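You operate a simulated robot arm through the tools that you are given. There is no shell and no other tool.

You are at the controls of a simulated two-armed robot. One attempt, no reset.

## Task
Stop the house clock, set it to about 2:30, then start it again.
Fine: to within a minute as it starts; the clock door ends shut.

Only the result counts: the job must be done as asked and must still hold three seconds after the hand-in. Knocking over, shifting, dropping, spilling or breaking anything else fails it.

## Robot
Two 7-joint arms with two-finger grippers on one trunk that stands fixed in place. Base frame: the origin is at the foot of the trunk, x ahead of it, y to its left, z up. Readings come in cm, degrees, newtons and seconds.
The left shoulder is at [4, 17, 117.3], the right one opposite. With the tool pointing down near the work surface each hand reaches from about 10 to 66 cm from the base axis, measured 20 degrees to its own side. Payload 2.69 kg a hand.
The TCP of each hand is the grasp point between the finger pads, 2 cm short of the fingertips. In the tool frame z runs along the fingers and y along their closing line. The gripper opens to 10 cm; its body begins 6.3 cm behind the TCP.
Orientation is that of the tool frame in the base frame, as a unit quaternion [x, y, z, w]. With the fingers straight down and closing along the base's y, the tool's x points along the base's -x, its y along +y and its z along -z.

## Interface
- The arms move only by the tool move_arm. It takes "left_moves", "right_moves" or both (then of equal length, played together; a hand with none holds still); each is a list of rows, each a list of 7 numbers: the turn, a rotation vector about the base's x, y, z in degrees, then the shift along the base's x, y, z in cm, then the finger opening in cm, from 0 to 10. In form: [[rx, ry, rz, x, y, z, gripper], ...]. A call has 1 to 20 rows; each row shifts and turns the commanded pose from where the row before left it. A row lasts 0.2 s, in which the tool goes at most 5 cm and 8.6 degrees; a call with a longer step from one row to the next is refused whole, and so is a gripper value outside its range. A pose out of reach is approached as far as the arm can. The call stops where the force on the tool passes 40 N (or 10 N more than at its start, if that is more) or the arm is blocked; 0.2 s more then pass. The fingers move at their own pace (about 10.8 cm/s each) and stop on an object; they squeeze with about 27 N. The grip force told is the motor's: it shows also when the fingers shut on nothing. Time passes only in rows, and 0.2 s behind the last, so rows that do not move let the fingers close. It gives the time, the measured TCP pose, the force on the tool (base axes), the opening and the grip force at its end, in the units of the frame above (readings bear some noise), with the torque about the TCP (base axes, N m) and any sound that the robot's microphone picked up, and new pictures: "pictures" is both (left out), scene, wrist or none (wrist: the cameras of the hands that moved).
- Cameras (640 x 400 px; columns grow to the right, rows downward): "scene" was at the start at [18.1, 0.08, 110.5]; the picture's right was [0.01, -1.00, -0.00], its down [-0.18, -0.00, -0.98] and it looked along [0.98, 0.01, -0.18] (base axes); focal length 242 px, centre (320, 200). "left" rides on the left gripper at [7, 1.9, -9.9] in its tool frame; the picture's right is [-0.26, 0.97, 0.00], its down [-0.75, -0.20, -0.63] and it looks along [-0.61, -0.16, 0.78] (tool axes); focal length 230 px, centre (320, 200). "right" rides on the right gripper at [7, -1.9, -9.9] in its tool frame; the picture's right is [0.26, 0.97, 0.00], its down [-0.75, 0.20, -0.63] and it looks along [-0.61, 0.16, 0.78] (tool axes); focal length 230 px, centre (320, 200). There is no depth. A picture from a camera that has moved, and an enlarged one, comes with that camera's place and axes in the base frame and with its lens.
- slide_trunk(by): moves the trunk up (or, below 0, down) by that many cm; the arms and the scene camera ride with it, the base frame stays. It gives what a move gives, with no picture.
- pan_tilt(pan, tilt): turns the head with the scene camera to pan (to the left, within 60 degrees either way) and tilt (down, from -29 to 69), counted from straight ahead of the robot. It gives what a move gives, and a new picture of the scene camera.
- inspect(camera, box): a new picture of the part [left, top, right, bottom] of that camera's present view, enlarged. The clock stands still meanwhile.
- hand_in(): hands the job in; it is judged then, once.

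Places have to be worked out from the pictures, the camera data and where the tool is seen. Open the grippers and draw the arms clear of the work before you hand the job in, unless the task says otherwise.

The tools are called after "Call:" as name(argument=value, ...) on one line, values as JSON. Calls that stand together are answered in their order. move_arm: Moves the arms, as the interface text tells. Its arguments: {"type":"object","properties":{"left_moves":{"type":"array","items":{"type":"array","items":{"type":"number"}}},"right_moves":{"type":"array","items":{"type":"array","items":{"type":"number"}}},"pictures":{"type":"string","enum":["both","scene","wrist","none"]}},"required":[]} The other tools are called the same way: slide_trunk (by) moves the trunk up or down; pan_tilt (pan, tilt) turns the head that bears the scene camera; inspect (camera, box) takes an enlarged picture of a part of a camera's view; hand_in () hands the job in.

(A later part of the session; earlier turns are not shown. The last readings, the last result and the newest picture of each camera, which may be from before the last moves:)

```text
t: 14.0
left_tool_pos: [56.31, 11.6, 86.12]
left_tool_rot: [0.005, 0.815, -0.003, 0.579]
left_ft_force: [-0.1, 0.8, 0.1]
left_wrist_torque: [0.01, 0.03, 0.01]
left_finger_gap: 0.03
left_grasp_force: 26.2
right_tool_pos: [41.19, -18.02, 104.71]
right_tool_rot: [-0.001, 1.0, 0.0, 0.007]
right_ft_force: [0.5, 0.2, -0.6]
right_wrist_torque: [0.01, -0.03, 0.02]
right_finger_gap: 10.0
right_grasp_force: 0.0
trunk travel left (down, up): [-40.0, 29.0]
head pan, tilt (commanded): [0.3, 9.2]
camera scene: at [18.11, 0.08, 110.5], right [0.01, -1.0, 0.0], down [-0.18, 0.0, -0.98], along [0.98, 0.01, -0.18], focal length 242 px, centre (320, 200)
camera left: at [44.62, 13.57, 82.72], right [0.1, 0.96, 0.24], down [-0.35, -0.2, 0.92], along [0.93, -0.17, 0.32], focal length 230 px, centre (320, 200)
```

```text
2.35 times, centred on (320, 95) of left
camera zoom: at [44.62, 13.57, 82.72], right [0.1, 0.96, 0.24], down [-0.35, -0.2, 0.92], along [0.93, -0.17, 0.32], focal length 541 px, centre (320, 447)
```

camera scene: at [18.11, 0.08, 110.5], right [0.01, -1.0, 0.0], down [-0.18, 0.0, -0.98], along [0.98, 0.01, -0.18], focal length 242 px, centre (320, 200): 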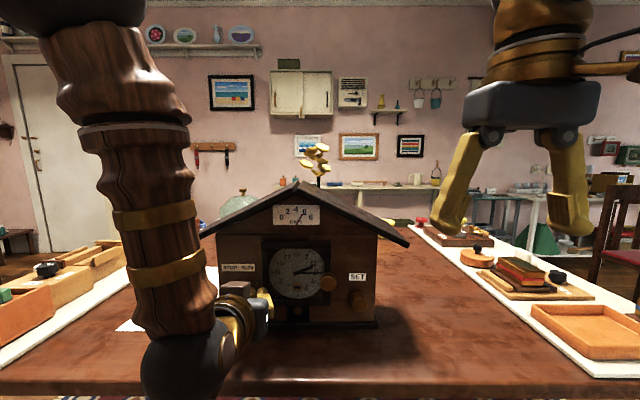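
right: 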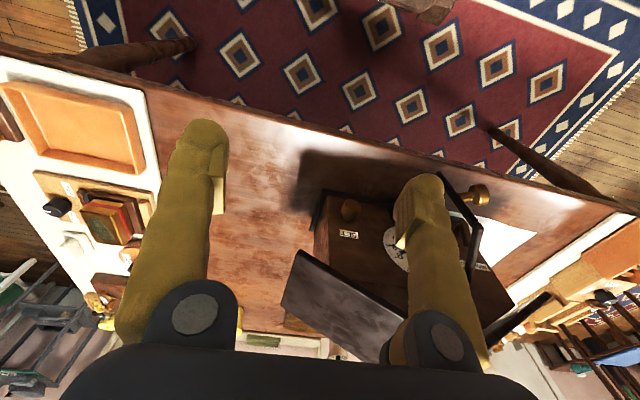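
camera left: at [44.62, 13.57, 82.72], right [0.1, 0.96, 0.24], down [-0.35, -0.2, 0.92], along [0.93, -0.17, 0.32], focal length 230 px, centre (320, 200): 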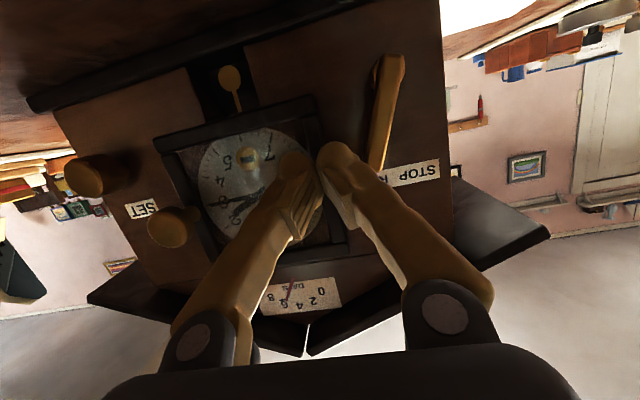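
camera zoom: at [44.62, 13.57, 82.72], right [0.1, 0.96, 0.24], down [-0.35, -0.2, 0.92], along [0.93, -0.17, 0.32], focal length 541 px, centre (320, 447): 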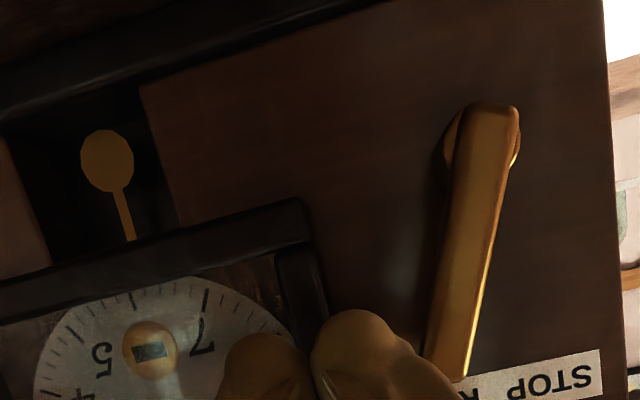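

The fingers are beside the lever on its right, clear of the door frame. I'll advance 2.6 cm so that the tips are level with the lever bar.

Call:
move_arm(left_moves=[[0, 0, 0, 0.9, 0, 0, 0], [0, 0, 0, 0.9, 0, 0, 0], [0, 0, 0, 0.8, 0, 0, 0]], pictures="both")

Call:
inspect(camera="left", box=[240, 10, 420, 180])

Call:
inspect(camera="scene", box=[200, 240, 300, 330])

```text
t: 14.8
left_tool_pos: [59.01, 11.6, 86.07]
left_tool_rot: [0.004, 0.815, -0.002, 0.579]
left_ft_force: [-0.4, 0.3, -0.2]
left_wrist_torque: [0.0, 0.0, -0.02]
left_finger_gap: 0.0
left_grasp_force: 27.7
right_tool_pos: [41.17, -17.92, 104.82]
right_tool_rot: [0.0, 1.0, 0.0, 0.008]
right_ft_force: [-0.4, 0.6, 0.0]
right_wrist_torque: [0.0, -0.04, 0.01]
right_finger_gap: 10.0
right_grasp_force: 0.0
trunk travel left (down, up): [-40.0, 29.0]
head pan, tilt (commanded): [0.3, 9.2]
camera scene: at [18.11, 0.08, 110.5], right [0.01, -1.0, 0.0], down [-0.18, 0.0, -0.98], along [0.98, 0.01, -0.18], focal length 242 px, centre (320, 200)
camera left: at [47.12, 13.69, 82.64], right [0.1, 0.96, 0.24], down [-0.35, -0.2, 0.92], along [0.93, -0.17, 0.32], focal length 230 px, centre (320, 200)
```

scene: 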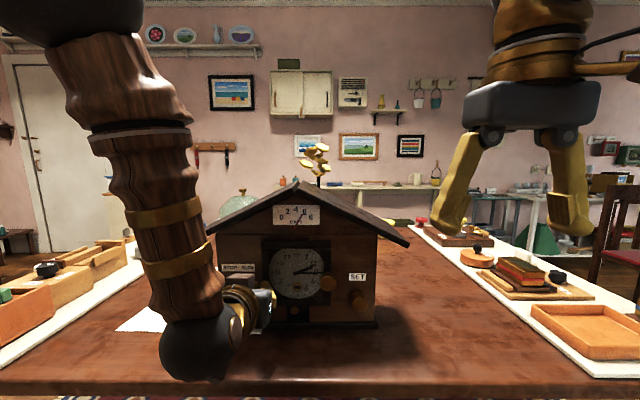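
left: 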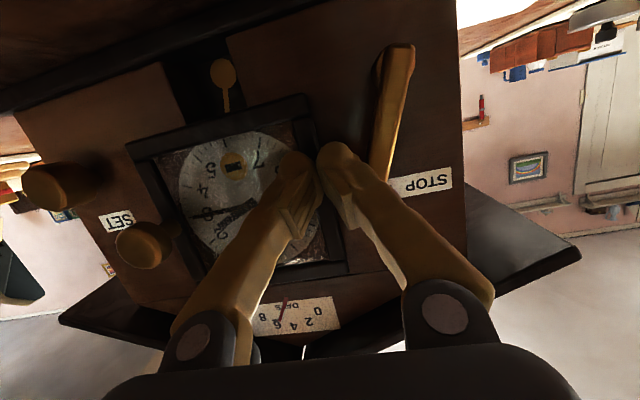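

```text
2.35 times, centred on (330, 95) of left
camera zoom: at [47.12, 13.69, 82.64], right [0.1, 0.96, 0.24], down [-0.35, -0.2, 0.92], along [0.93, -0.17, 0.32], focal length 541 px, centre (296, 447)
```

zoom: 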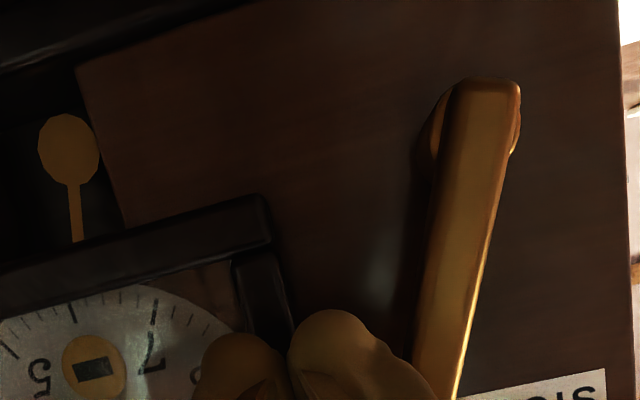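

```text
4.44 times, centred on (250, 285) of scene
camera zoom: at [18.11, 0.08, 110.5], right [0.01, -1.0, 0.0], down [-0.18, 0.0, -0.98], along [0.98, 0.01, -0.18], focal length 1078 px, centre (631, -178)
```

zoom: 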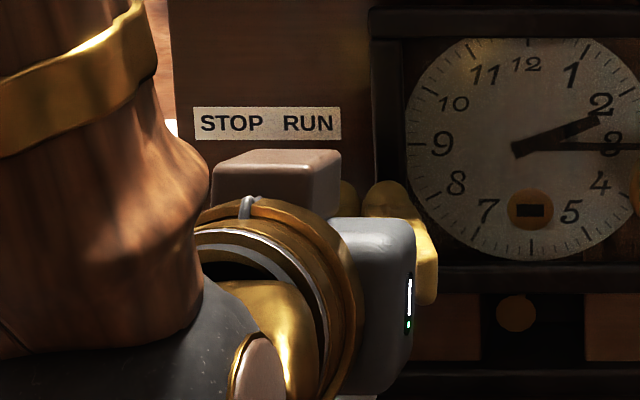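

The fingertips are now level with the lever bar, just to its right. I'll push left in small steps and read the force and any sound.

Call:
move_arm(left_moves=[[0, 0, 0, 0, 0.5, 0, 0], [0, 0, 0, 0, 0.5, 0, 0], [0, 0, 0, 0, 0.5, 0, 0], [0, 0, 0, 0, 0.5, 0, 0], [0, 0, 0, 0, 0.5, 0, 0]], pictures="wrist")

Call:
inspect(camera="left", box=[240, 10, 420, 180])

```text
t: 16.0
left_tool_pos: [58.92, 14.15, 86.15]
left_tool_rot: [0.005, 0.814, -0.003, 0.58]
left_ft_force: [0.9, -0.6, 0.5]
left_wrist_torque: [0.02, 0.01, 0.0]
left_finger_gap: 0.0
left_grasp_force: 26.9
right_tool_pos: [41.1, -18.05, 104.77]
right_tool_rot: [0.0, 1.0, -0.001, 0.006]
right_ft_force: [0.2, -0.1, -0.1]
right_wrist_torque: [0.04, 0.01, 0.0]
right_finger_gap: 9.99
right_grasp_force: 0.0
trunk travel left (down, up): [-40.0, 29.0]
head pan, tilt (commanded): [0.3, 9.2]
camera left: at [47.12, 16.15, 82.71], right [0.1, 0.96, 0.24], down [-0.35, -0.2, 0.92], along [0.93, -0.17, 0.32], focal length 230 px, centre (320, 200)
```

left: 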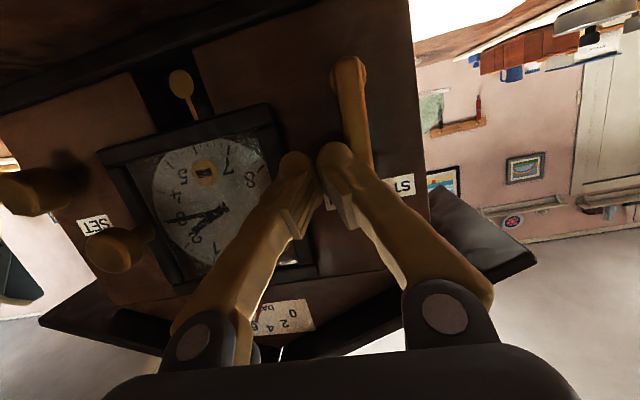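

```text
2.35 times, centred on (330, 95) of left
camera zoom: at [47.12, 16.15, 82.71], right [0.1, 0.96, 0.24], down [-0.35, -0.2, 0.92], along [0.93, -0.17, 0.32], focal length 541 px, centre (296, 447)
```

zoom: 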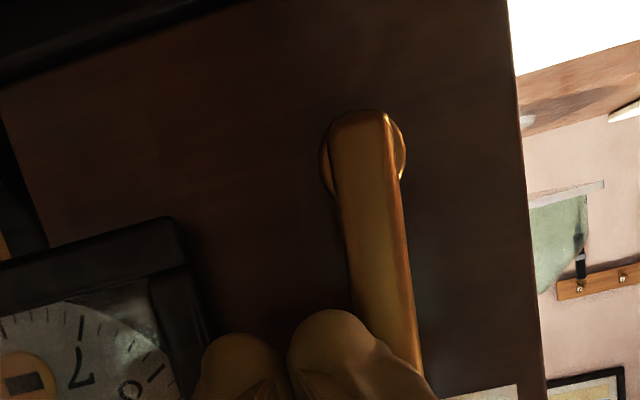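

The lever is swinging with the finger and is about upright now. I'll keep pushing left.

Call:
move_arm(left_moves=[[0, 0, 0, 0, 0.5, 0, 0], [0, 0, 0, 0, 0.5, 0, 0], [0, 0, 0, 0, 0.4, 0, 0], [0, 0, 0, 0, 0.3, 0, 0]], pictures="wrist")

Call:
inspect(camera="left", box=[240, 10, 420, 180])

```text
t: 17.0
left_tool_pos: [58.94, 15.9, 86.01]
left_tool_rot: [0.004, 0.815, -0.002, 0.58]
left_ft_force: [0.6, 0.3, -0.6]
left_wrist_torque: [0.01, 0.01, -0.02]
left_finger_gap: 0.0
left_grasp_force: 26.9
right_tool_pos: [41.08, -17.98, 104.77]
right_tool_rot: [0.0, 1.0, 0.0, 0.007]
right_ft_force: [-0.3, -0.2, -1.0]
right_wrist_torque: [-0.04, 0.0, -0.01]
right_finger_gap: 9.98
right_grasp_force: 0.0
trunk travel left (down, up): [-40.0, 29.0]
head pan, tilt (commanded): [0.3, 9.2]
camera left: at [47.11, 17.81, 82.65], right [0.1, 0.96, 0.24], down [-0.35, -0.2, 0.92], along [0.93, -0.17, 0.32], focal length 230 px, centre (320, 200)
```

left: 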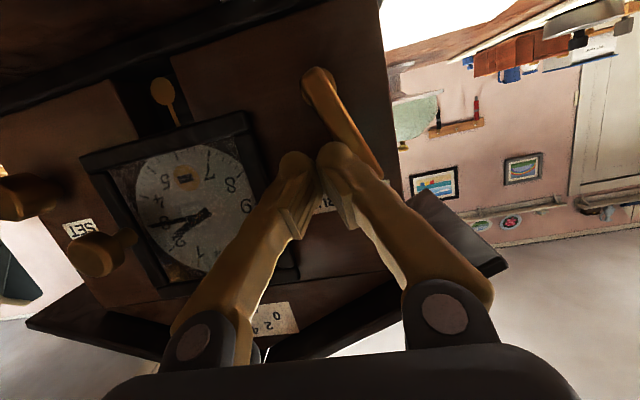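

```text
2.35 times, centred on (330, 95) of left
camera zoom: at [47.11, 17.81, 82.65], right [0.1, 0.96, 0.24], down [-0.35, -0.2, 0.92], along [0.93, -0.17, 0.32], focal length 541 px, centre (296, 447)
```

zoom: 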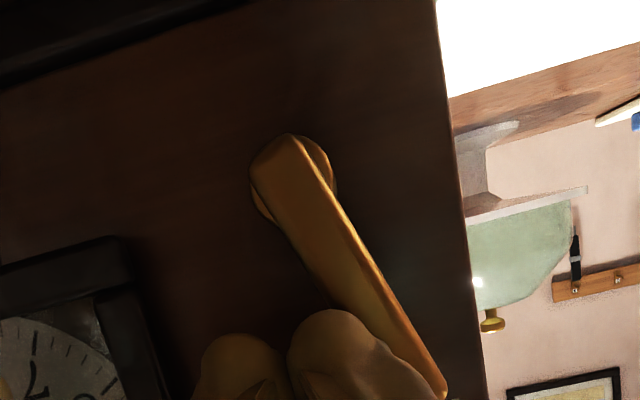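

The lever is now well towards STOP without resistance yet. I'll nudge further in small steps to find its stop.

Call:
move_arm(left_moves=[[0, 0, 0, 0, 0.25, 0, 0], [0, 0, 0, 0, 0.25, 0, 0], [0, 0, 0, 0, 0.2, 0, 0]], pictures="wrist")

Call:
inspect(camera="left", box=[240, 10, 420, 180])

```text
t: 17.8
left_tool_pos: [58.79, 16.23, 86.08]
left_tool_rot: [0.006, 0.815, -0.003, 0.579]
left_ft_force: [-4.4, -11.0, 1.2]
left_wrist_torque: [-0.04, 0.0, -0.06]
left_finger_gap: 0.0
left_grasp_force: 26.8
right_tool_pos: [41.14, -18.11, 104.75]
right_tool_rot: [0.0, 1.0, 0.0, 0.009]
right_ft_force: [-0.2, 0.1, 0.0]
right_wrist_torque: [-0.01, -0.01, 0.03]
right_finger_gap: 10.02
right_grasp_force: 0.0
trunk travel left (down, up): [-40.0, 29.0]
head pan, tilt (commanded): [0.3, 9.2]
camera left: at [47.04, 18.35, 82.67], right [0.1, 0.96, 0.24], down [-0.35, -0.2, 0.92], along [0.93, -0.18, 0.32], focal length 230 px, centre (320, 200)
```

left: 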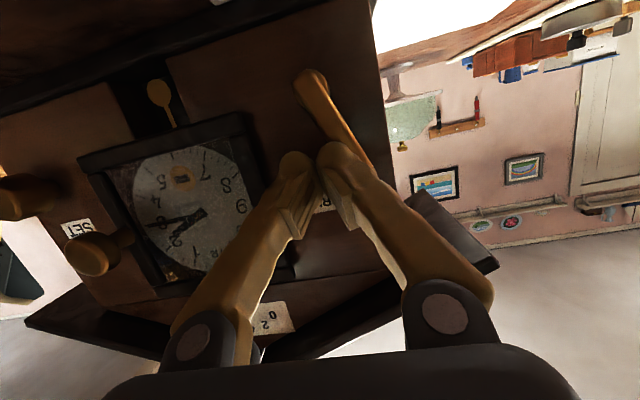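

```text
2.35 times, centred on (330, 95) of left
camera zoom: at [47.04, 18.35, 82.67], right [0.1, 0.96, 0.24], down [-0.35, -0.2, 0.92], along [0.93, -0.18, 0.32], focal length 541 px, centre (296, 447)
```

zoom: 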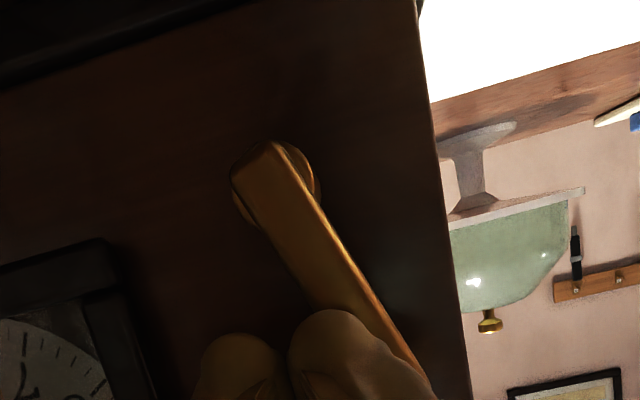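

The lever hit its stop at about 11 N, so it is at STOP. I'll back the finger off and draw the left hand back and to the left, then check the lever and pendulum.

Call:
move_arm(left_moves=[[0, 0, 0, 0, -0.6, 0, 0], [0, 0, 0, -0.5, -0.6, 0, 0], [0, 0, 0, -2, 0, 0, 0], [0, 0, 0, -2.5, 0, 0, 0], [0, 0, 0, -2.5, 1, 0, 0], [0, 0, 0, -1, 3, 0, 0], [0, 0, 0, 0, 3.5, 0, 0], [0, 0, 0, 0, 3.5, 0, 0]], pictures="both")

Call:
inspect(camera="scene", box=[200, 180, 420, 355])

Call:
inspect(camera="scene", box=[260, 240, 340, 325])

```text
t: 19.6
left_tool_pos: [50.32, 26.48, 86.13]
left_tool_rot: [0.004, 0.815, -0.003, 0.58]
left_ft_force: [1.0, 1.3, -0.7]
left_wrist_torque: [-0.01, -0.01, -0.03]
left_finger_gap: 0.0
left_grasp_force: 27.6
right_tool_pos: [41.06, -17.93, 104.65]
right_tool_rot: [0.0, 1.0, 0.0, 0.007]
right_ft_force: [-1.2, 0.5, 0.1]
right_wrist_torque: [0.0, 0.03, 0.01]
right_finger_gap: 9.99
right_grasp_force: 0.0
trunk travel left (down, up): [-40.0, 29.0]
head pan, tilt (commanded): [0.3, 9.2]
camera scene: at [18.1, 0.13, 110.5], right [0.01, -1.0, 0.0], down [-0.18, 0.0, -0.98], along [0.98, 0.01, -0.18], focal length 242 px, centre (320, 200)
camera left: at [38.54, 28.42, 82.72], right [0.09, 0.97, 0.24], down [-0.35, -0.2, 0.92], along [0.93, -0.17, 0.32], focal length 230 px, centre (320, 200)
```

scene: 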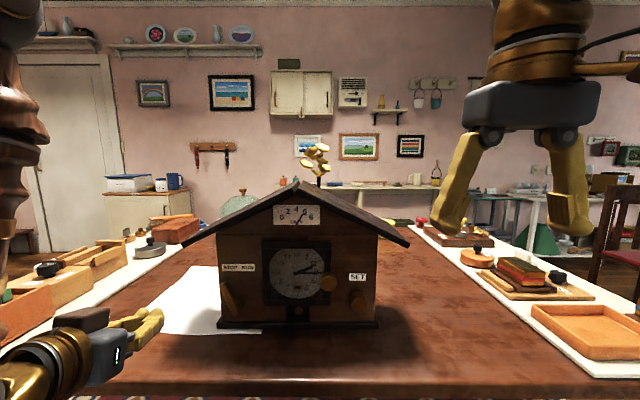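
left: 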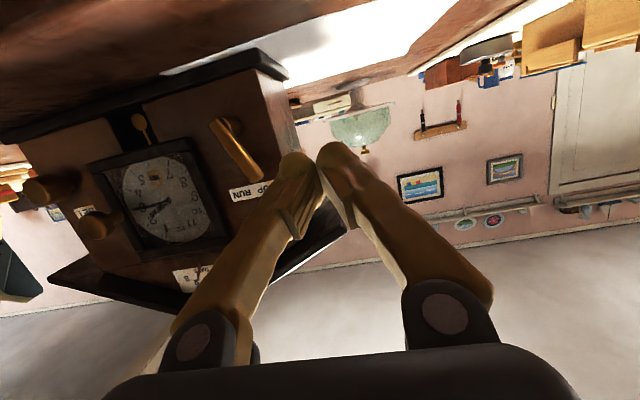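

```text
2.29 times, centred on (310, 268) of scene
camera zoom: at [18.1, 0.13, 110.5], right [0.01, -1.0, 0.0], down [-0.18, 0.0, -0.98], along [0.98, 0.01, -0.18], focal length 554 px, centre (343, 46)
```

zoom: 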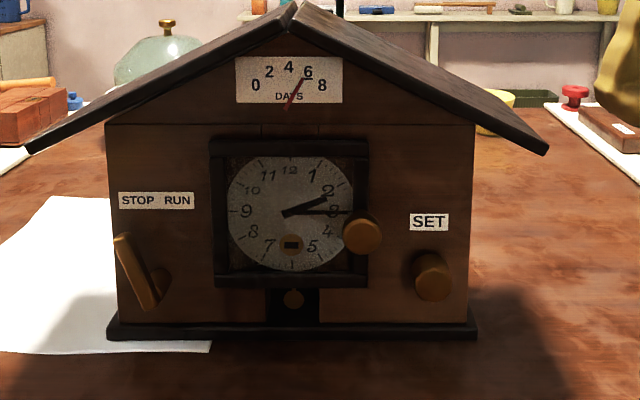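

```text
4.71 times, centred on (300, 282) of scene
camera zoom: at [18.1, 0.13, 110.5], right [0.01, -1.0, 0.0], down [-0.18, 0.0, -0.98], along [0.98, 0.01, -0.18], focal length 1141 px, centre (414, -188)
```

zoom: 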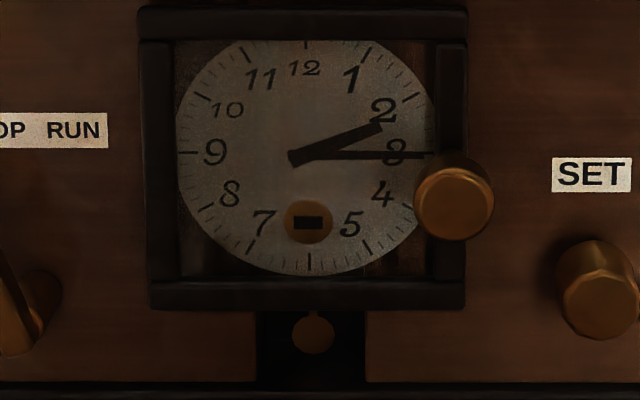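

The lever is at STOP and the pendulum hangs straight, with the dial still at 2:15. Now I'll bring the right hand round to point forward about 25° down, well in front of the SET knob.

Call:
move_arm(right_moves=[[0, -7.2, 0, 0.9, 0.4, -1.6, 8], [0, -7.2, 0, 0.9, 0.4, -1.6, 6], [0, -7.2, 0, 0.9, 0.4, -1.6, 6], [0, -7.2, 0, 0.9, 0.4, -1.6, 6], [0, -7.2, 0, 0.9, 0.4, -1.6, 6], [0, -7.2, 0, 0.9, 0.4, -1.6, 6], [0, -7.2, 0, 0.9, 0.4, -1.6, 6], [0, -7.2, 0, 0.9, 0.4, -1.6, 6], [0, -7.4, 0, 0.9, 0.4, -1.6, 6]], pictures="both")

```text
t: 21.6
left_tool_pos: [50.39, 26.43, 86.11]
left_tool_rot: [0.004, 0.815, -0.003, 0.579]
left_ft_force: [-0.1, -0.2, -0.1]
left_wrist_torque: [-0.04, -0.01, -0.02]
left_finger_gap: 0.0
left_grasp_force: 27.3
right_tool_pos: [49.74, -15.66, 91.03]
right_tool_rot: [0.028, 0.838, -0.002, 0.545]
right_ft_force: [0.3, 0.2, -1.2]
right_wrist_torque: [0.03, -0.05, -0.04]
right_finger_gap: 6.01
right_grasp_force: 0.1
trunk travel left (down, up): [-40.0, 29.0]
head pan, tilt (commanded): [0.3, 9.2]
camera scene: at [18.15, 0.08, 110.49], right [0.01, -1.0, 0.0], down [-0.18, 0.0, -0.98], along [0.98, 0.01, -0.18], focal length 242 px, centre (320, 200)
camera right: at [37.84, -17.02, 88.6], right [-0.06, 0.98, -0.21], down [-0.26, 0.19, 0.95], along [0.96, 0.11, 0.25], focal length 230 px, centre (320, 200)
```

scene: 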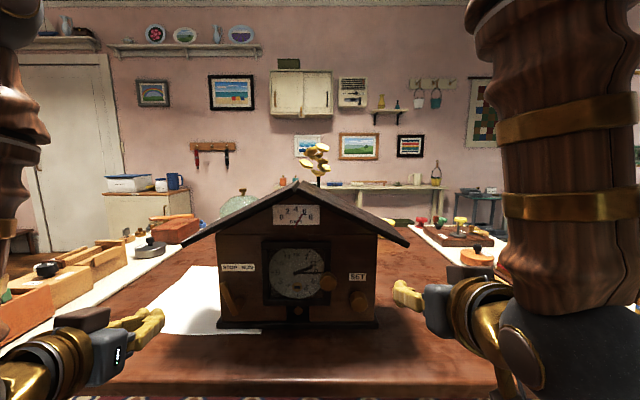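
right: 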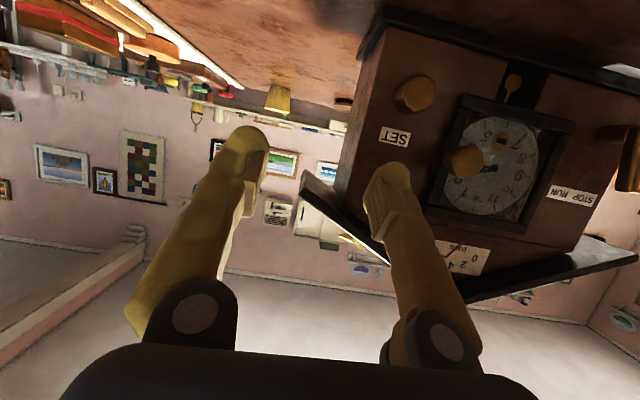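

The right hand is in place in front. I'll enlarge the knob in both views to place it again before approaching.

Call:
inspect(camera="right", box=[370, 50, 470, 150])

Call:
inspect(camera="scene", box=[330, 265, 390, 325])

```text
4.00 times, centred on (420, 100) of right
camera zoom: at [37.84, -17.02, 88.6], right [-0.06, 0.98, -0.21], down [-0.26, 0.19, 0.95], along [0.96, 0.11, 0.25], focal length 920 px, centre (-80, 600)
```

zoom: 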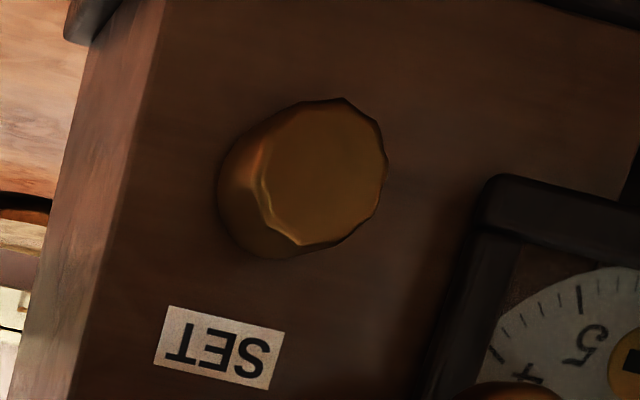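

```text
6.67 times, centred on (360, 295) of scene
camera zoom: at [18.15, 0.08, 110.49], right [0.01, -1.0, 0.0], down [-0.18, 0.0, -0.98], along [0.98, 0.01, -0.18], focal length 1616 px, centre (53, -433)
```

zoom: 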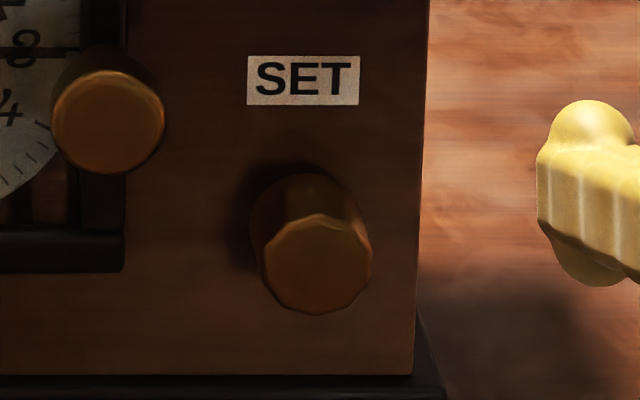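

The knob's front centre is at about [60.6, -7.1, 82.2] and the clock's face is near x = 63.6. I'll roll the right hand −35° and bring it to about 4 cm in front of the knob, fingers open 5 cm.

Call:
move_arm(right_moves=[[-7, 0, 0, 0.95, 1.71, -1.76, 5], [-7, 0, 0, 0.95, 1.71, -1.76, 5], [-7, 0, 0, 0.95, 1.71, -1.76, 5], [-7, 0, 0, 0.95, 1.71, -1.76, 5], [-7, 0, 0, 0.95, 1.71, -1.76, 5], [0, 0, 0, 0, 0, 0, 5]], pictures="both")

Call:
inspect(camera="right", box=[180, 0, 460, 200])

Call:
inspect(camera="scene", box=[260, 230, 440, 350])

```text
t: 23.0
left_tool_pos: [50.34, 26.32, 86.12]
left_tool_rot: [0.005, 0.815, -0.003, 0.58]
left_ft_force: [-0.1, 0.2, 0.3]
left_wrist_torque: [0.0, -0.01, -0.05]
left_finger_gap: 0.0
left_grasp_force: 27.5
right_tool_pos: [54.3, -6.62, 81.71]
right_tool_rot: [-0.155, 0.801, -0.258, 0.517]
right_ft_force: [-0.1, 0.6, -0.7]
right_wrist_torque: [0.01, 0.01, 0.0]
right_finger_gap: 4.98
right_grasp_force: 0.0
trunk travel left (down, up): [-40.0, 29.0]
head pan, tilt (commanded): [0.3, 9.2]
camera scene: at [18.09, 0.07, 110.51], right [0.01, -1.0, 0.0], down [-0.18, 0.0, -0.98], along [0.98, 0.01, -0.18], focal length 242 px, centre (320, 200)
camera right: at [42.47, -9.45, 80.86], right [-0.09, 0.66, -0.75], down [-0.26, 0.71, 0.66], along [0.96, 0.25, 0.1], focal length 230 px, centre (320, 200)
```

scene: 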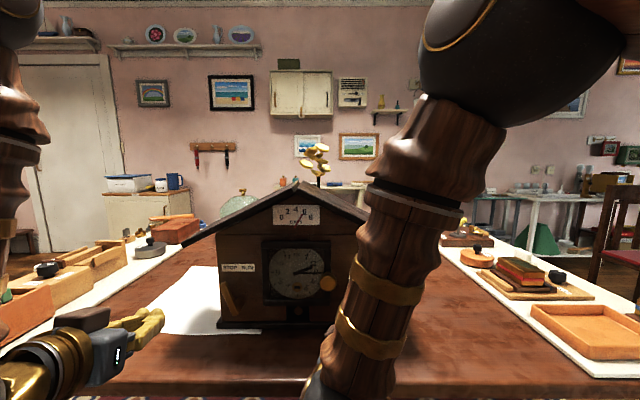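
right: 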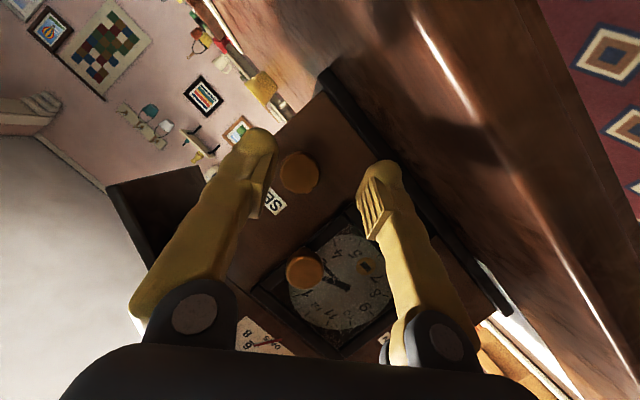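

```text
2.00 times, centred on (320, 100) of right
camera zoom: at [42.47, -9.45, 80.86], right [-0.09, 0.66, -0.75], down [-0.26, 0.71, 0.66], along [0.96, 0.25, 0.1], focal length 460 px, centre (320, 400)
```

zoom: 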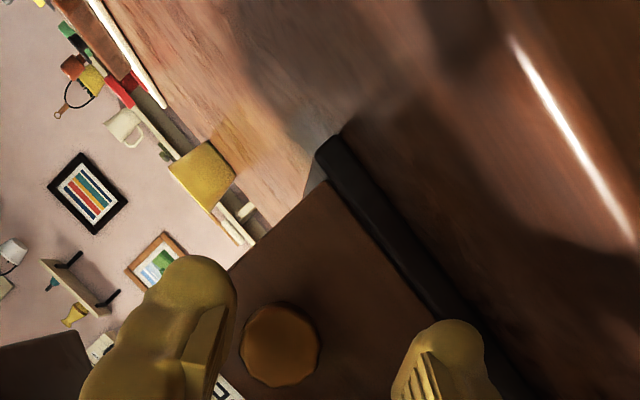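

```text
3.33 times, centred on (350, 290) of scene
camera zoom: at [18.09, 0.07, 110.51], right [0.01, -1.0, 0.0], down [-0.18, 0.0, -0.98], along [0.98, 0.01, -0.18], focal length 808 px, centre (220, -100)
```

zoom: 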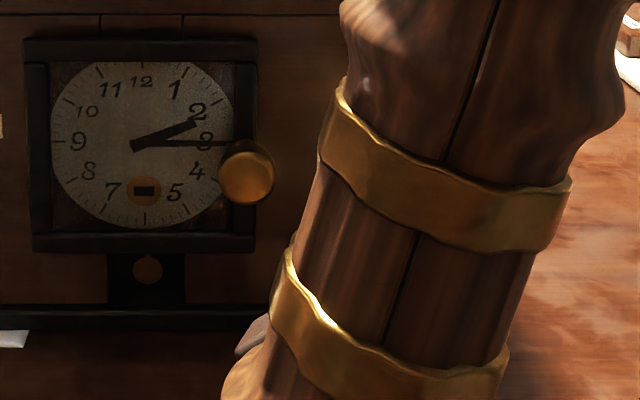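

The knob sits within the opening; by both cameras its axis is at about y = -7.2, z = 82.3. I'll centre on that and come closer, to just short of the knob's front.

Call:
move_arm(right_moves=[[0, 0, 0, 0.8, -0.58, 0.59, 5], [0, 0, 0, 1.2, 0, 0, 5], [0, 0, 0, 1.2, 0, 0, 5], [0, 0, 0, 0, 0, 0, 5]], pictures="wrist")

Call:
inspect(camera="right", box=[180, 50, 460, 250])

```text
t: 24.0
left_tool_pos: [50.38, 26.15, 86.1]
left_tool_rot: [0.005, 0.815, -0.003, 0.58]
left_ft_force: [-0.2, 0.4, -0.3]
left_wrist_torque: [-0.01, -0.05, 0.02]
left_finger_gap: 0.0
left_grasp_force: 27.3
right_tool_pos: [57.23, -6.73, 82.18]
right_tool_rot: [-0.159, 0.801, -0.254, 0.518]
right_ft_force: [0.6, -0.3, -0.7]
right_wrist_torque: [-0.01, -0.02, -0.01]
right_finger_gap: 4.98
right_grasp_force: 0.1
trunk travel left (down, up): [-40.0, 29.0]
head pan, tilt (commanded): [0.3, 9.2]
camera right: at [45.37, -9.59, 81.43], right [-0.1, 0.66, -0.75], down [-0.26, 0.71, 0.66], along [0.96, 0.26, 0.1], focal length 230 px, centre (320, 200)
```

right: 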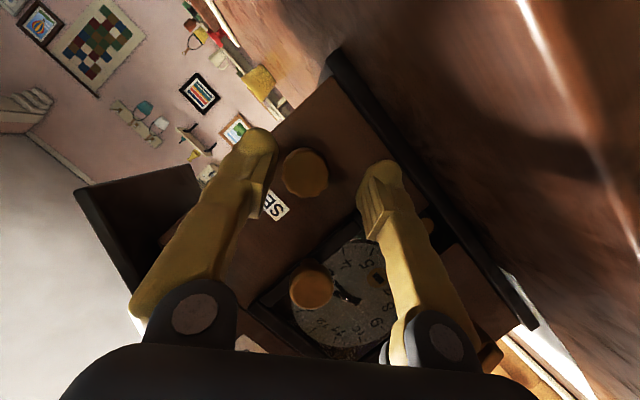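

```text
2.00 times, centred on (320, 150) of right
camera zoom: at [45.37, -9.59, 81.43], right [-0.1, 0.66, -0.75], down [-0.26, 0.71, 0.66], along [0.96, 0.26, 0.1], focal length 460 px, centre (320, 300)
```

zoom: 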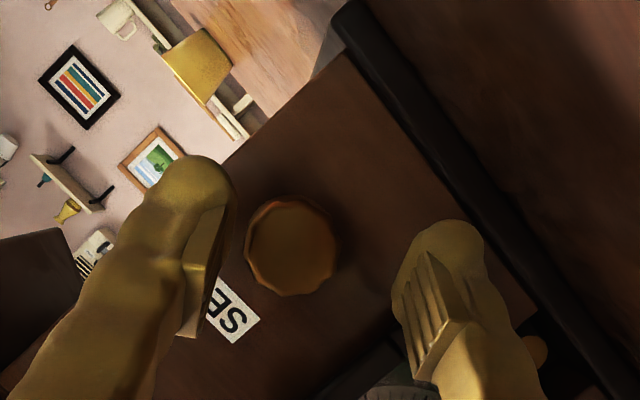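

The wrist view shows the knob off-centre between the fingers by about 0.75 cm, so I'll correct by that and check the view again before going over the knob.

Call:
move_arm(right_moves=[[0, 0, 0, 0, -0.7, 0.25, 5], [0, 0, 0, 0.6, 0, 0, 5], [0, 0, 0, 0, 0, 0, 5]], pictures="wrist")

Call:
inspect(camera="right", box=[180, 50, 460, 250])

```text
t: 24.8
left_tool_pos: [50.33, 26.31, 86.18]
left_tool_rot: [0.004, 0.814, -0.003, 0.581]
left_ft_force: [0.5, -0.3, 0.4]
left_wrist_torque: [0.01, 0.0, -0.04]
left_finger_gap: 0.0
left_grasp_force: 26.8
right_tool_pos: [57.76, -7.34, 82.25]
right_tool_rot: [-0.162, 0.801, -0.253, 0.518]
right_ft_force: [-0.6, 0.1, 0.8]
right_wrist_torque: [0.03, -0.02, 0.02]
right_finger_gap: 5.01
right_grasp_force: 0.1
trunk travel left (down, up): [-40.0, 29.0]
head pan, tilt (commanded): [0.3, 9.2]
camera right: at [45.88, -10.22, 81.55], right [-0.1, 0.66, -0.75], down [-0.27, 0.71, 0.66], along [0.96, 0.27, 0.1], focal length 230 px, centre (320, 200)
```

right: 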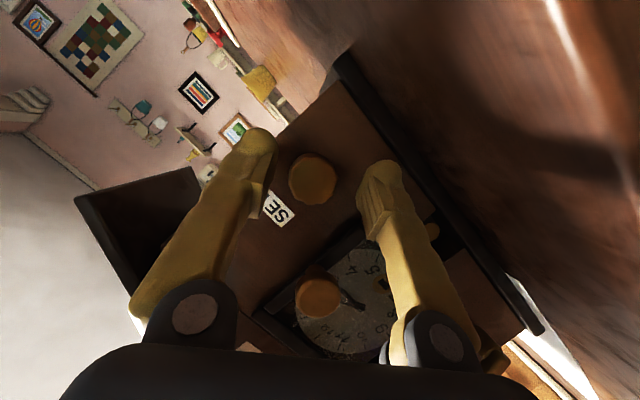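

```text
2.00 times, centred on (320, 150) of right
camera zoom: at [45.88, -10.22, 81.55], right [-0.1, 0.66, -0.75], down [-0.27, 0.71, 0.66], along [0.96, 0.27, 0.1], focal length 460 px, centre (320, 300)
```

zoom: 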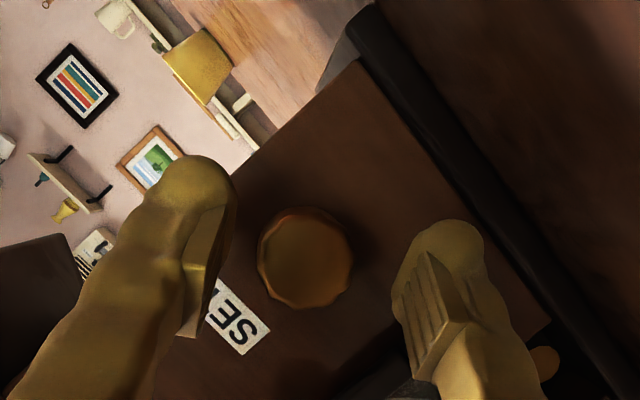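

The knob is nearly centred, with about 0.25 cm left to correct. I'll do that and slide the fingers over the knob in two steps.

Call:
move_arm(right_moves=[[0, 0, 0, 0.5, -0.22, 0.06, 5], [0, 0, 0, 0.7, 0, 0, 5], [0, 0, 0, 0.5, 0, 0, 5], [0, 0, 0, 0, 0, 0, 5]], pictures="wrist")

Call:
inspect(camera="right", box=[180, 50, 460, 250])

```text
t: 25.8
left_tool_pos: [50.27, 26.25, 86.15]
left_tool_rot: [0.004, 0.815, -0.002, 0.58]
left_ft_force: [-0.9, 0.4, 0.4]
left_wrist_torque: [-0.01, -0.01, -0.04]
left_finger_gap: 0.0
left_grasp_force: 27.4
right_tool_pos: [59.42, -7.45, 82.34]
right_tool_rot: [-0.163, 0.801, -0.254, 0.517]
right_ft_force: [-0.6, 0.3, -0.8]
right_wrist_torque: [0.0, 0.03, -0.01]
right_finger_gap: 5.0
right_grasp_force: 0.1
trunk travel left (down, up): [-40.0, 29.0]
head pan, tilt (commanded): [0.3, 9.2]
camera right: at [47.6, -10.34, 81.64], right [-0.1, 0.66, -0.75], down [-0.27, 0.71, 0.66], along [0.96, 0.27, 0.1], focal length 230 px, centre (320, 200)
```

right: 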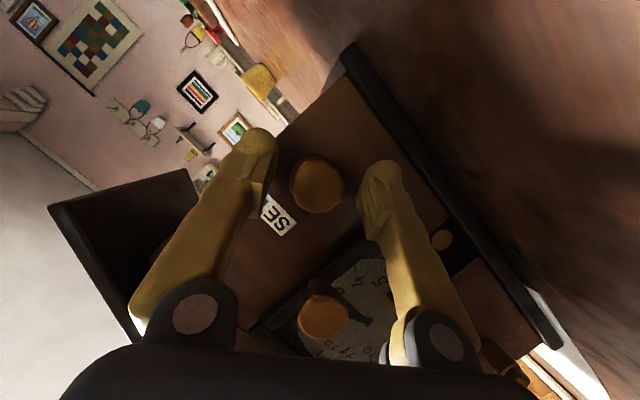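

```text
2.00 times, centred on (320, 150) of right
camera zoom: at [47.6, -10.34, 81.64], right [-0.1, 0.66, -0.75], down [-0.27, 0.71, 0.66], along [0.96, 0.27, 0.1], focal length 460 px, centre (320, 300)
```

zoom: 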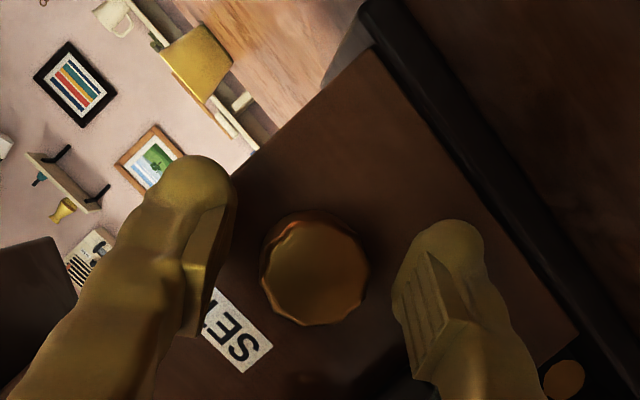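

The knob is now centred between the fingers. I'll advance the last 1.4 cm and then close on it gently.

Call:
move_arm(right_moves=[[0, 0, 0, 0.5, 0, 0, 5], [0, 0, 0, 0.5, 0, 0, 5], [0, 0, 0, 0.4, 0, 0, 5], [0, 0, 0, 0, 0, 0, 5]], pictures="wrist")

Call:
inspect(camera="right", box=[180, 50, 460, 250])

```text
t: 26.8
left_tool_pos: [50.39, 26.37, 86.23]
left_tool_rot: [0.004, 0.815, -0.003, 0.58]
left_ft_force: [-0.6, -0.3, 0.3]
left_wrist_torque: [0.04, -0.03, 0.01]
left_finger_gap: 0.02
left_grasp_force: 26.7
right_tool_pos: [60.9, -7.39, 82.42]
right_tool_rot: [-0.163, 0.801, -0.253, 0.518]
right_ft_force: [0.2, 0.1, 0.6]
right_wrist_torque: [-0.01, 0.03, -0.03]
right_finger_gap: 5.03
right_grasp_force: 0.1
trunk travel left (down, up): [-40.0, 29.0]
head pan, tilt (commanded): [0.3, 9.2]
camera right: at [49.06, -10.34, 81.62], right [-0.1, 0.66, -0.75], down [-0.27, 0.71, 0.66], along [0.96, 0.27, 0.1], focal length 230 px, centre (320, 200)
```

right: 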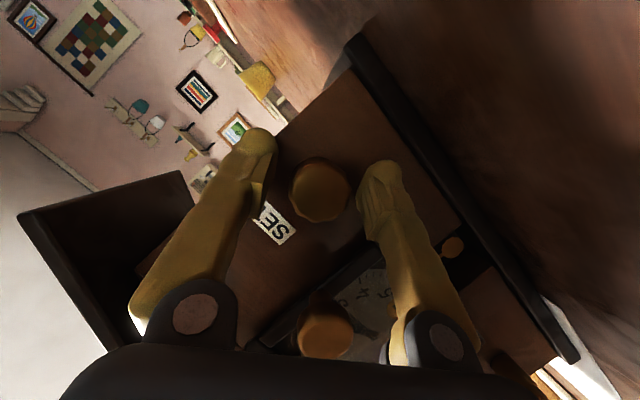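

```text
2.00 times, centred on (320, 150) of right
camera zoom: at [49.06, -10.34, 81.62], right [-0.1, 0.66, -0.75], down [-0.27, 0.71, 0.66], along [0.96, 0.27, 0.1], focal length 460 px, centre (320, 300)
```

zoom: 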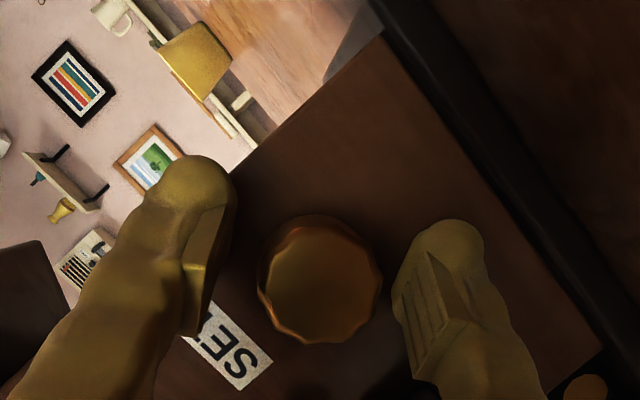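

The knob is between the pads. I'll close on it and watch the force.

Call:
move_arm(right_moves=[[0, 0, 0, 0, 0, 0, 4.2], [0, 0, 0, 0, 0, 0, 3.6], [0, 0, 0, 0, 0, 0, 3.0], [0, 0, 0, 0, 0, 0, 2.4], [0, 0, 0, 0, 0, 0, 2.0]], pictures="both")

Call:
inspect(camera="right", box=[180, 50, 460, 250])

Call:
inspect(camera="scene", box=[260, 240, 340, 325])

```text
t: 28.0
left_tool_pos: [50.32, 26.39, 86.14]
left_tool_rot: [0.004, 0.815, -0.002, 0.579]
left_ft_force: [-0.9, -0.1, 0.3]
left_wrist_torque: [0.0, -0.03, 0.0]
left_finger_gap: 0.01
left_grasp_force: 26.4
right_tool_pos: [60.93, -7.46, 82.5]
right_tool_rot: [-0.163, 0.801, -0.253, 0.517]
right_ft_force: [0.7, -1.5, 0.6]
right_wrist_torque: [0.0, 0.04, 0.12]
right_finger_gap: 3.28
right_grasp_force: 26.5
trunk travel left (down, up): [-40.0, 29.0]
head pan, tilt (commanded): [0.3, 9.2]
camera scene: at [18.13, 0.07, 110.49], right [0.01, -1.0, 0.0], down [-0.18, 0.0, -0.98], along [0.98, 0.01, -0.18], focal length 242 px, centre (320, 200)
camera right: at [49.05, -10.33, 81.6], right [-0.11, 0.66, -0.75], down [-0.27, 0.7, 0.66], along [0.96, 0.27, 0.1], focal length 230 px, centre (320, 200)
```

scene: 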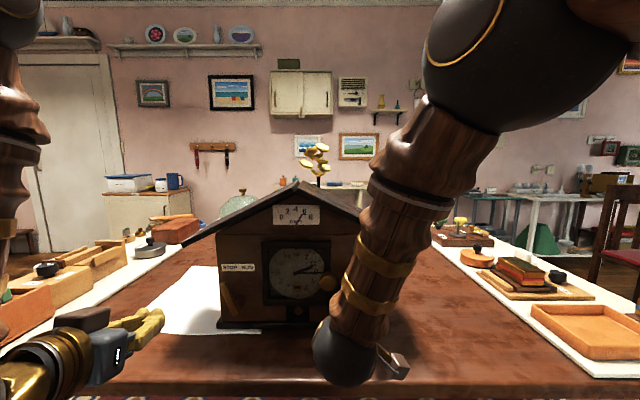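
right: 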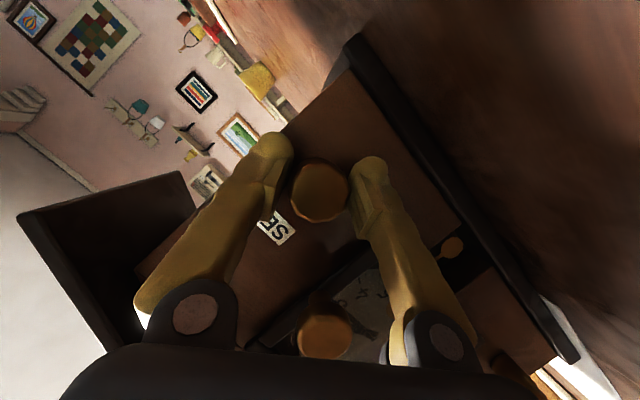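

```text
2.00 times, centred on (320, 150) of right
camera zoom: at [49.05, -10.33, 81.6], right [-0.11, 0.66, -0.75], down [-0.27, 0.7, 0.66], along [0.96, 0.27, 0.1], focal length 460 px, centre (320, 300)
```

zoom: 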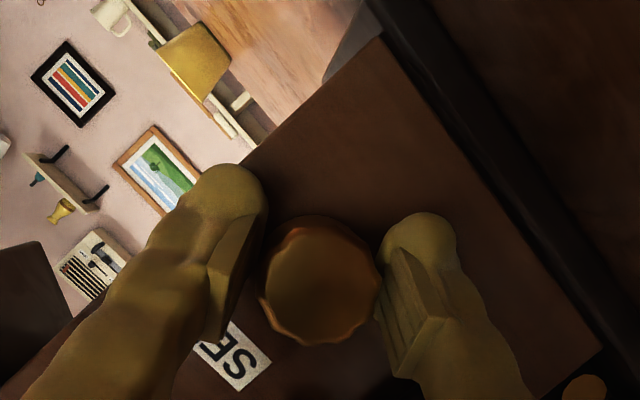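

```text
4.71 times, centred on (300, 282) of scene
camera zoom: at [18.13, 0.07, 110.49], right [0.01, -1.0, 0.0], down [-0.18, 0.0, -0.98], along [0.98, 0.01, -0.18], focal length 1141 px, centre (414, -188)
```

zoom: 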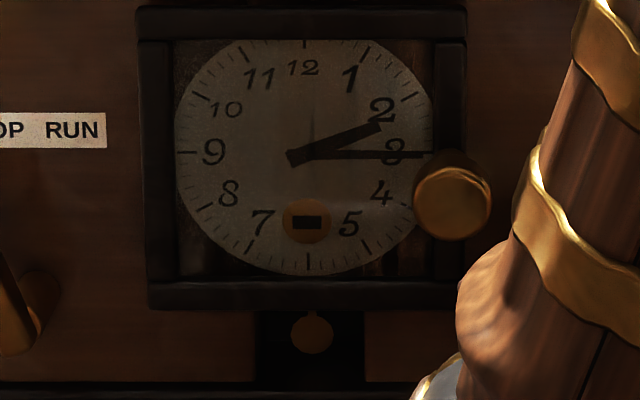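

The knob is gripped at a 3.28 cm gap with hardly any side load. I'll turn it a modest 24° clockwise and see how the minute hand answers.

Call:
move_arm(right_moves=[[6, 0, 0, 0, 0, 0, 2], [6, 0, 0, 0, 0, 0, 2], [6, 0, 0, 0, 0, 0, 2], [6, 0, 0, 0, 0, 0, 2], [0, 0, 0, 0, 0, 0, 2]], pictures="both")

Call:
inspect(camera="scene", box=[260, 240, 340, 325])

Call:
inspect(camera="right", box=[180, 50, 460, 250])

```text
t: 29.2
left_tool_pos: [50.31, 26.48, 86.06]
left_tool_rot: [0.005, 0.815, -0.003, 0.579]
left_ft_force: [0.1, 0.1, -0.3]
left_wrist_torque: [0.0, 0.0, 0.0]
left_finger_gap: 0.0
left_grasp_force: 27.4
right_tool_pos: [60.92, -7.05, 82.36]
right_tool_rot: [-0.053, 0.837, -0.078, 0.54]
right_ft_force: [-2.3, 3.1, 0.3]
right_wrist_torque: [0.06, 0.39, 0.16]
right_finger_gap: 3.3
right_grasp_force: 27.2
trunk travel left (down, up): [-40.0, 29.0]
head pan, tilt (commanded): [0.3, 9.2]
camera scene: at [18.17, 0.09, 110.49], right [0.01, -1.0, 0.0], down [-0.18, 0.0, -0.98], along [0.98, 0.01, -0.18], focal length 242 px, centre (320, 200)
camera right: at [49.0, -9.51, 80.51], right [-0.11, 0.9, -0.41], down [-0.27, 0.37, 0.89], along [0.96, 0.21, 0.2], focal length 230 px, centre (320, 200)
```

scene: 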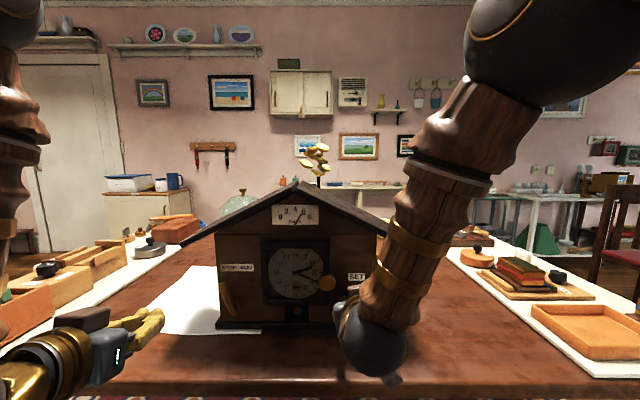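
right: 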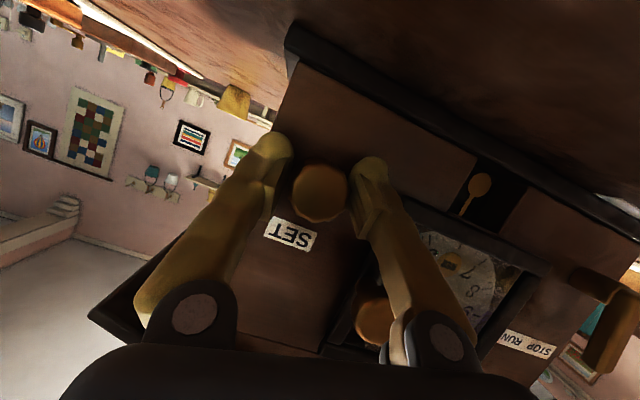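

```text
4.71 times, centred on (300, 282) of scene
camera zoom: at [18.17, 0.09, 110.49], right [0.01, -1.0, 0.0], down [-0.18, 0.0, -0.98], along [0.98, 0.01, -0.18], focal length 1141 px, centre (414, -188)
```

zoom: 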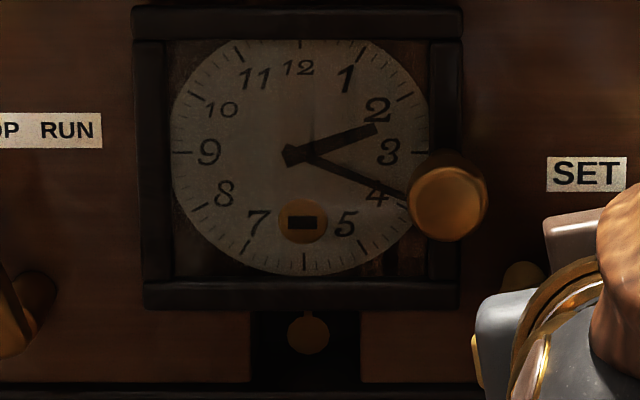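

```text
2.00 times, centred on (320, 150) of right
camera zoom: at [49.0, -9.51, 80.51], right [-0.11, 0.9, -0.41], down [-0.27, 0.37, 0.89], along [0.96, 0.21, 0.2], focal length 460 px, centre (320, 300)
```

zoom: 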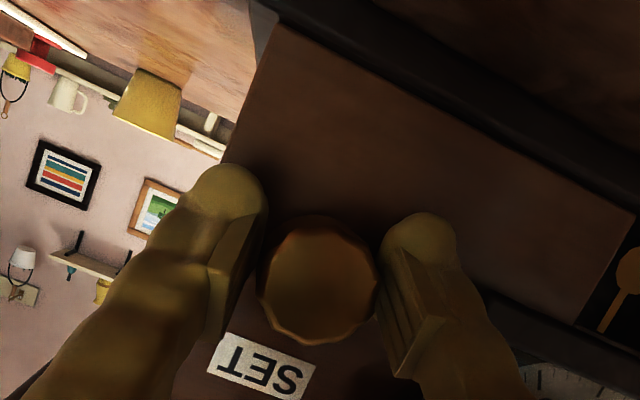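

The minute hand went from 15 to about 19 minutes for 24°, so the knob drives it one-to-one, clockwise forwards. The reading drifted about 0.4 cm in y and the clock followed about 2 mm, so I'll go on in smaller bites and watch the position and force.

Call:
move_arm(right_moves=[[5, 0, 0, 0, -0.04, 0, 2], [5, 0, 0, 0, -0.04, 0, 2], [5, 0, 0, 0, -0.04, 0, 2], [0, 0, 0, 0, 0, 0, 2]], pictures="scene")

Call:
inspect(camera="scene", box=[260, 240, 340, 325])

```text
t: 30.2
left_tool_pos: [50.52, 26.35, 85.93]
left_tool_rot: [0.005, 0.815, -0.003, 0.579]
left_ft_force: [-0.3, 0.5, -1.4]
left_wrist_torque: [-0.02, -0.02, 0.03]
left_finger_gap: 0.0
left_grasp_force: 27.0
right_tool_pos: [60.93, -7.38, 82.36]
right_tool_rot: [0.019, 0.839, 0.03, 0.543]
right_ft_force: [2.9, 6.8, -0.5]
right_wrist_torque: [0.0, 0.56, 0.09]
right_finger_gap: 3.29
right_grasp_force: 27.1
trunk travel left (down, up): [-40.0, 29.0]
head pan, tilt (commanded): [0.3, 9.2]
camera scene: at [18.27, 0.12, 110.47], right [0.01, -1.0, 0.0], down [-0.18, 0.0, -0.98], along [0.98, 0.01, -0.18], focal length 242 px, centre (320, 200)
```

scene: 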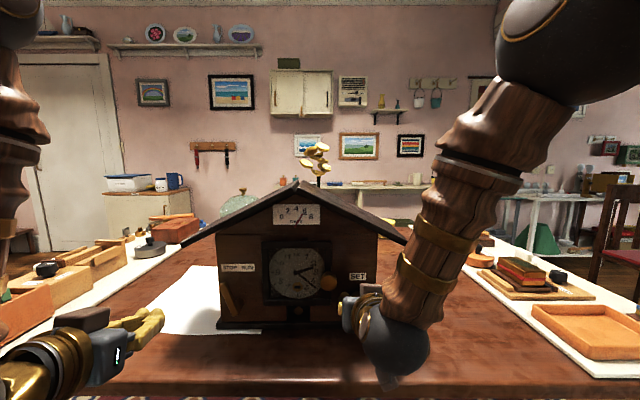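

```text
4.71 times, centred on (300, 282) of scene
camera zoom: at [18.27, 0.12, 110.47], right [0.01, -1.0, 0.0], down [-0.18, 0.0, -0.98], along [0.98, 0.01, -0.18], focal length 1141 px, centre (414, -188)
```

zoom: 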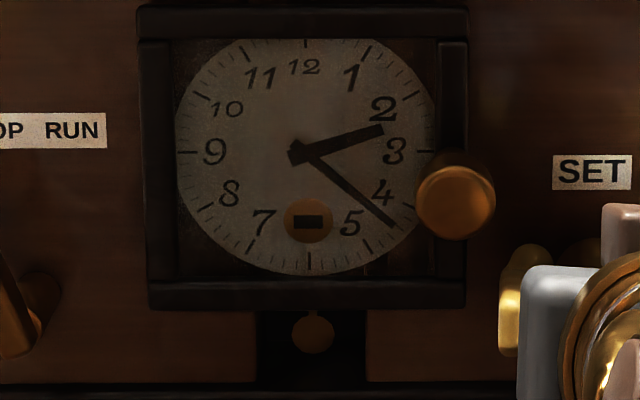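

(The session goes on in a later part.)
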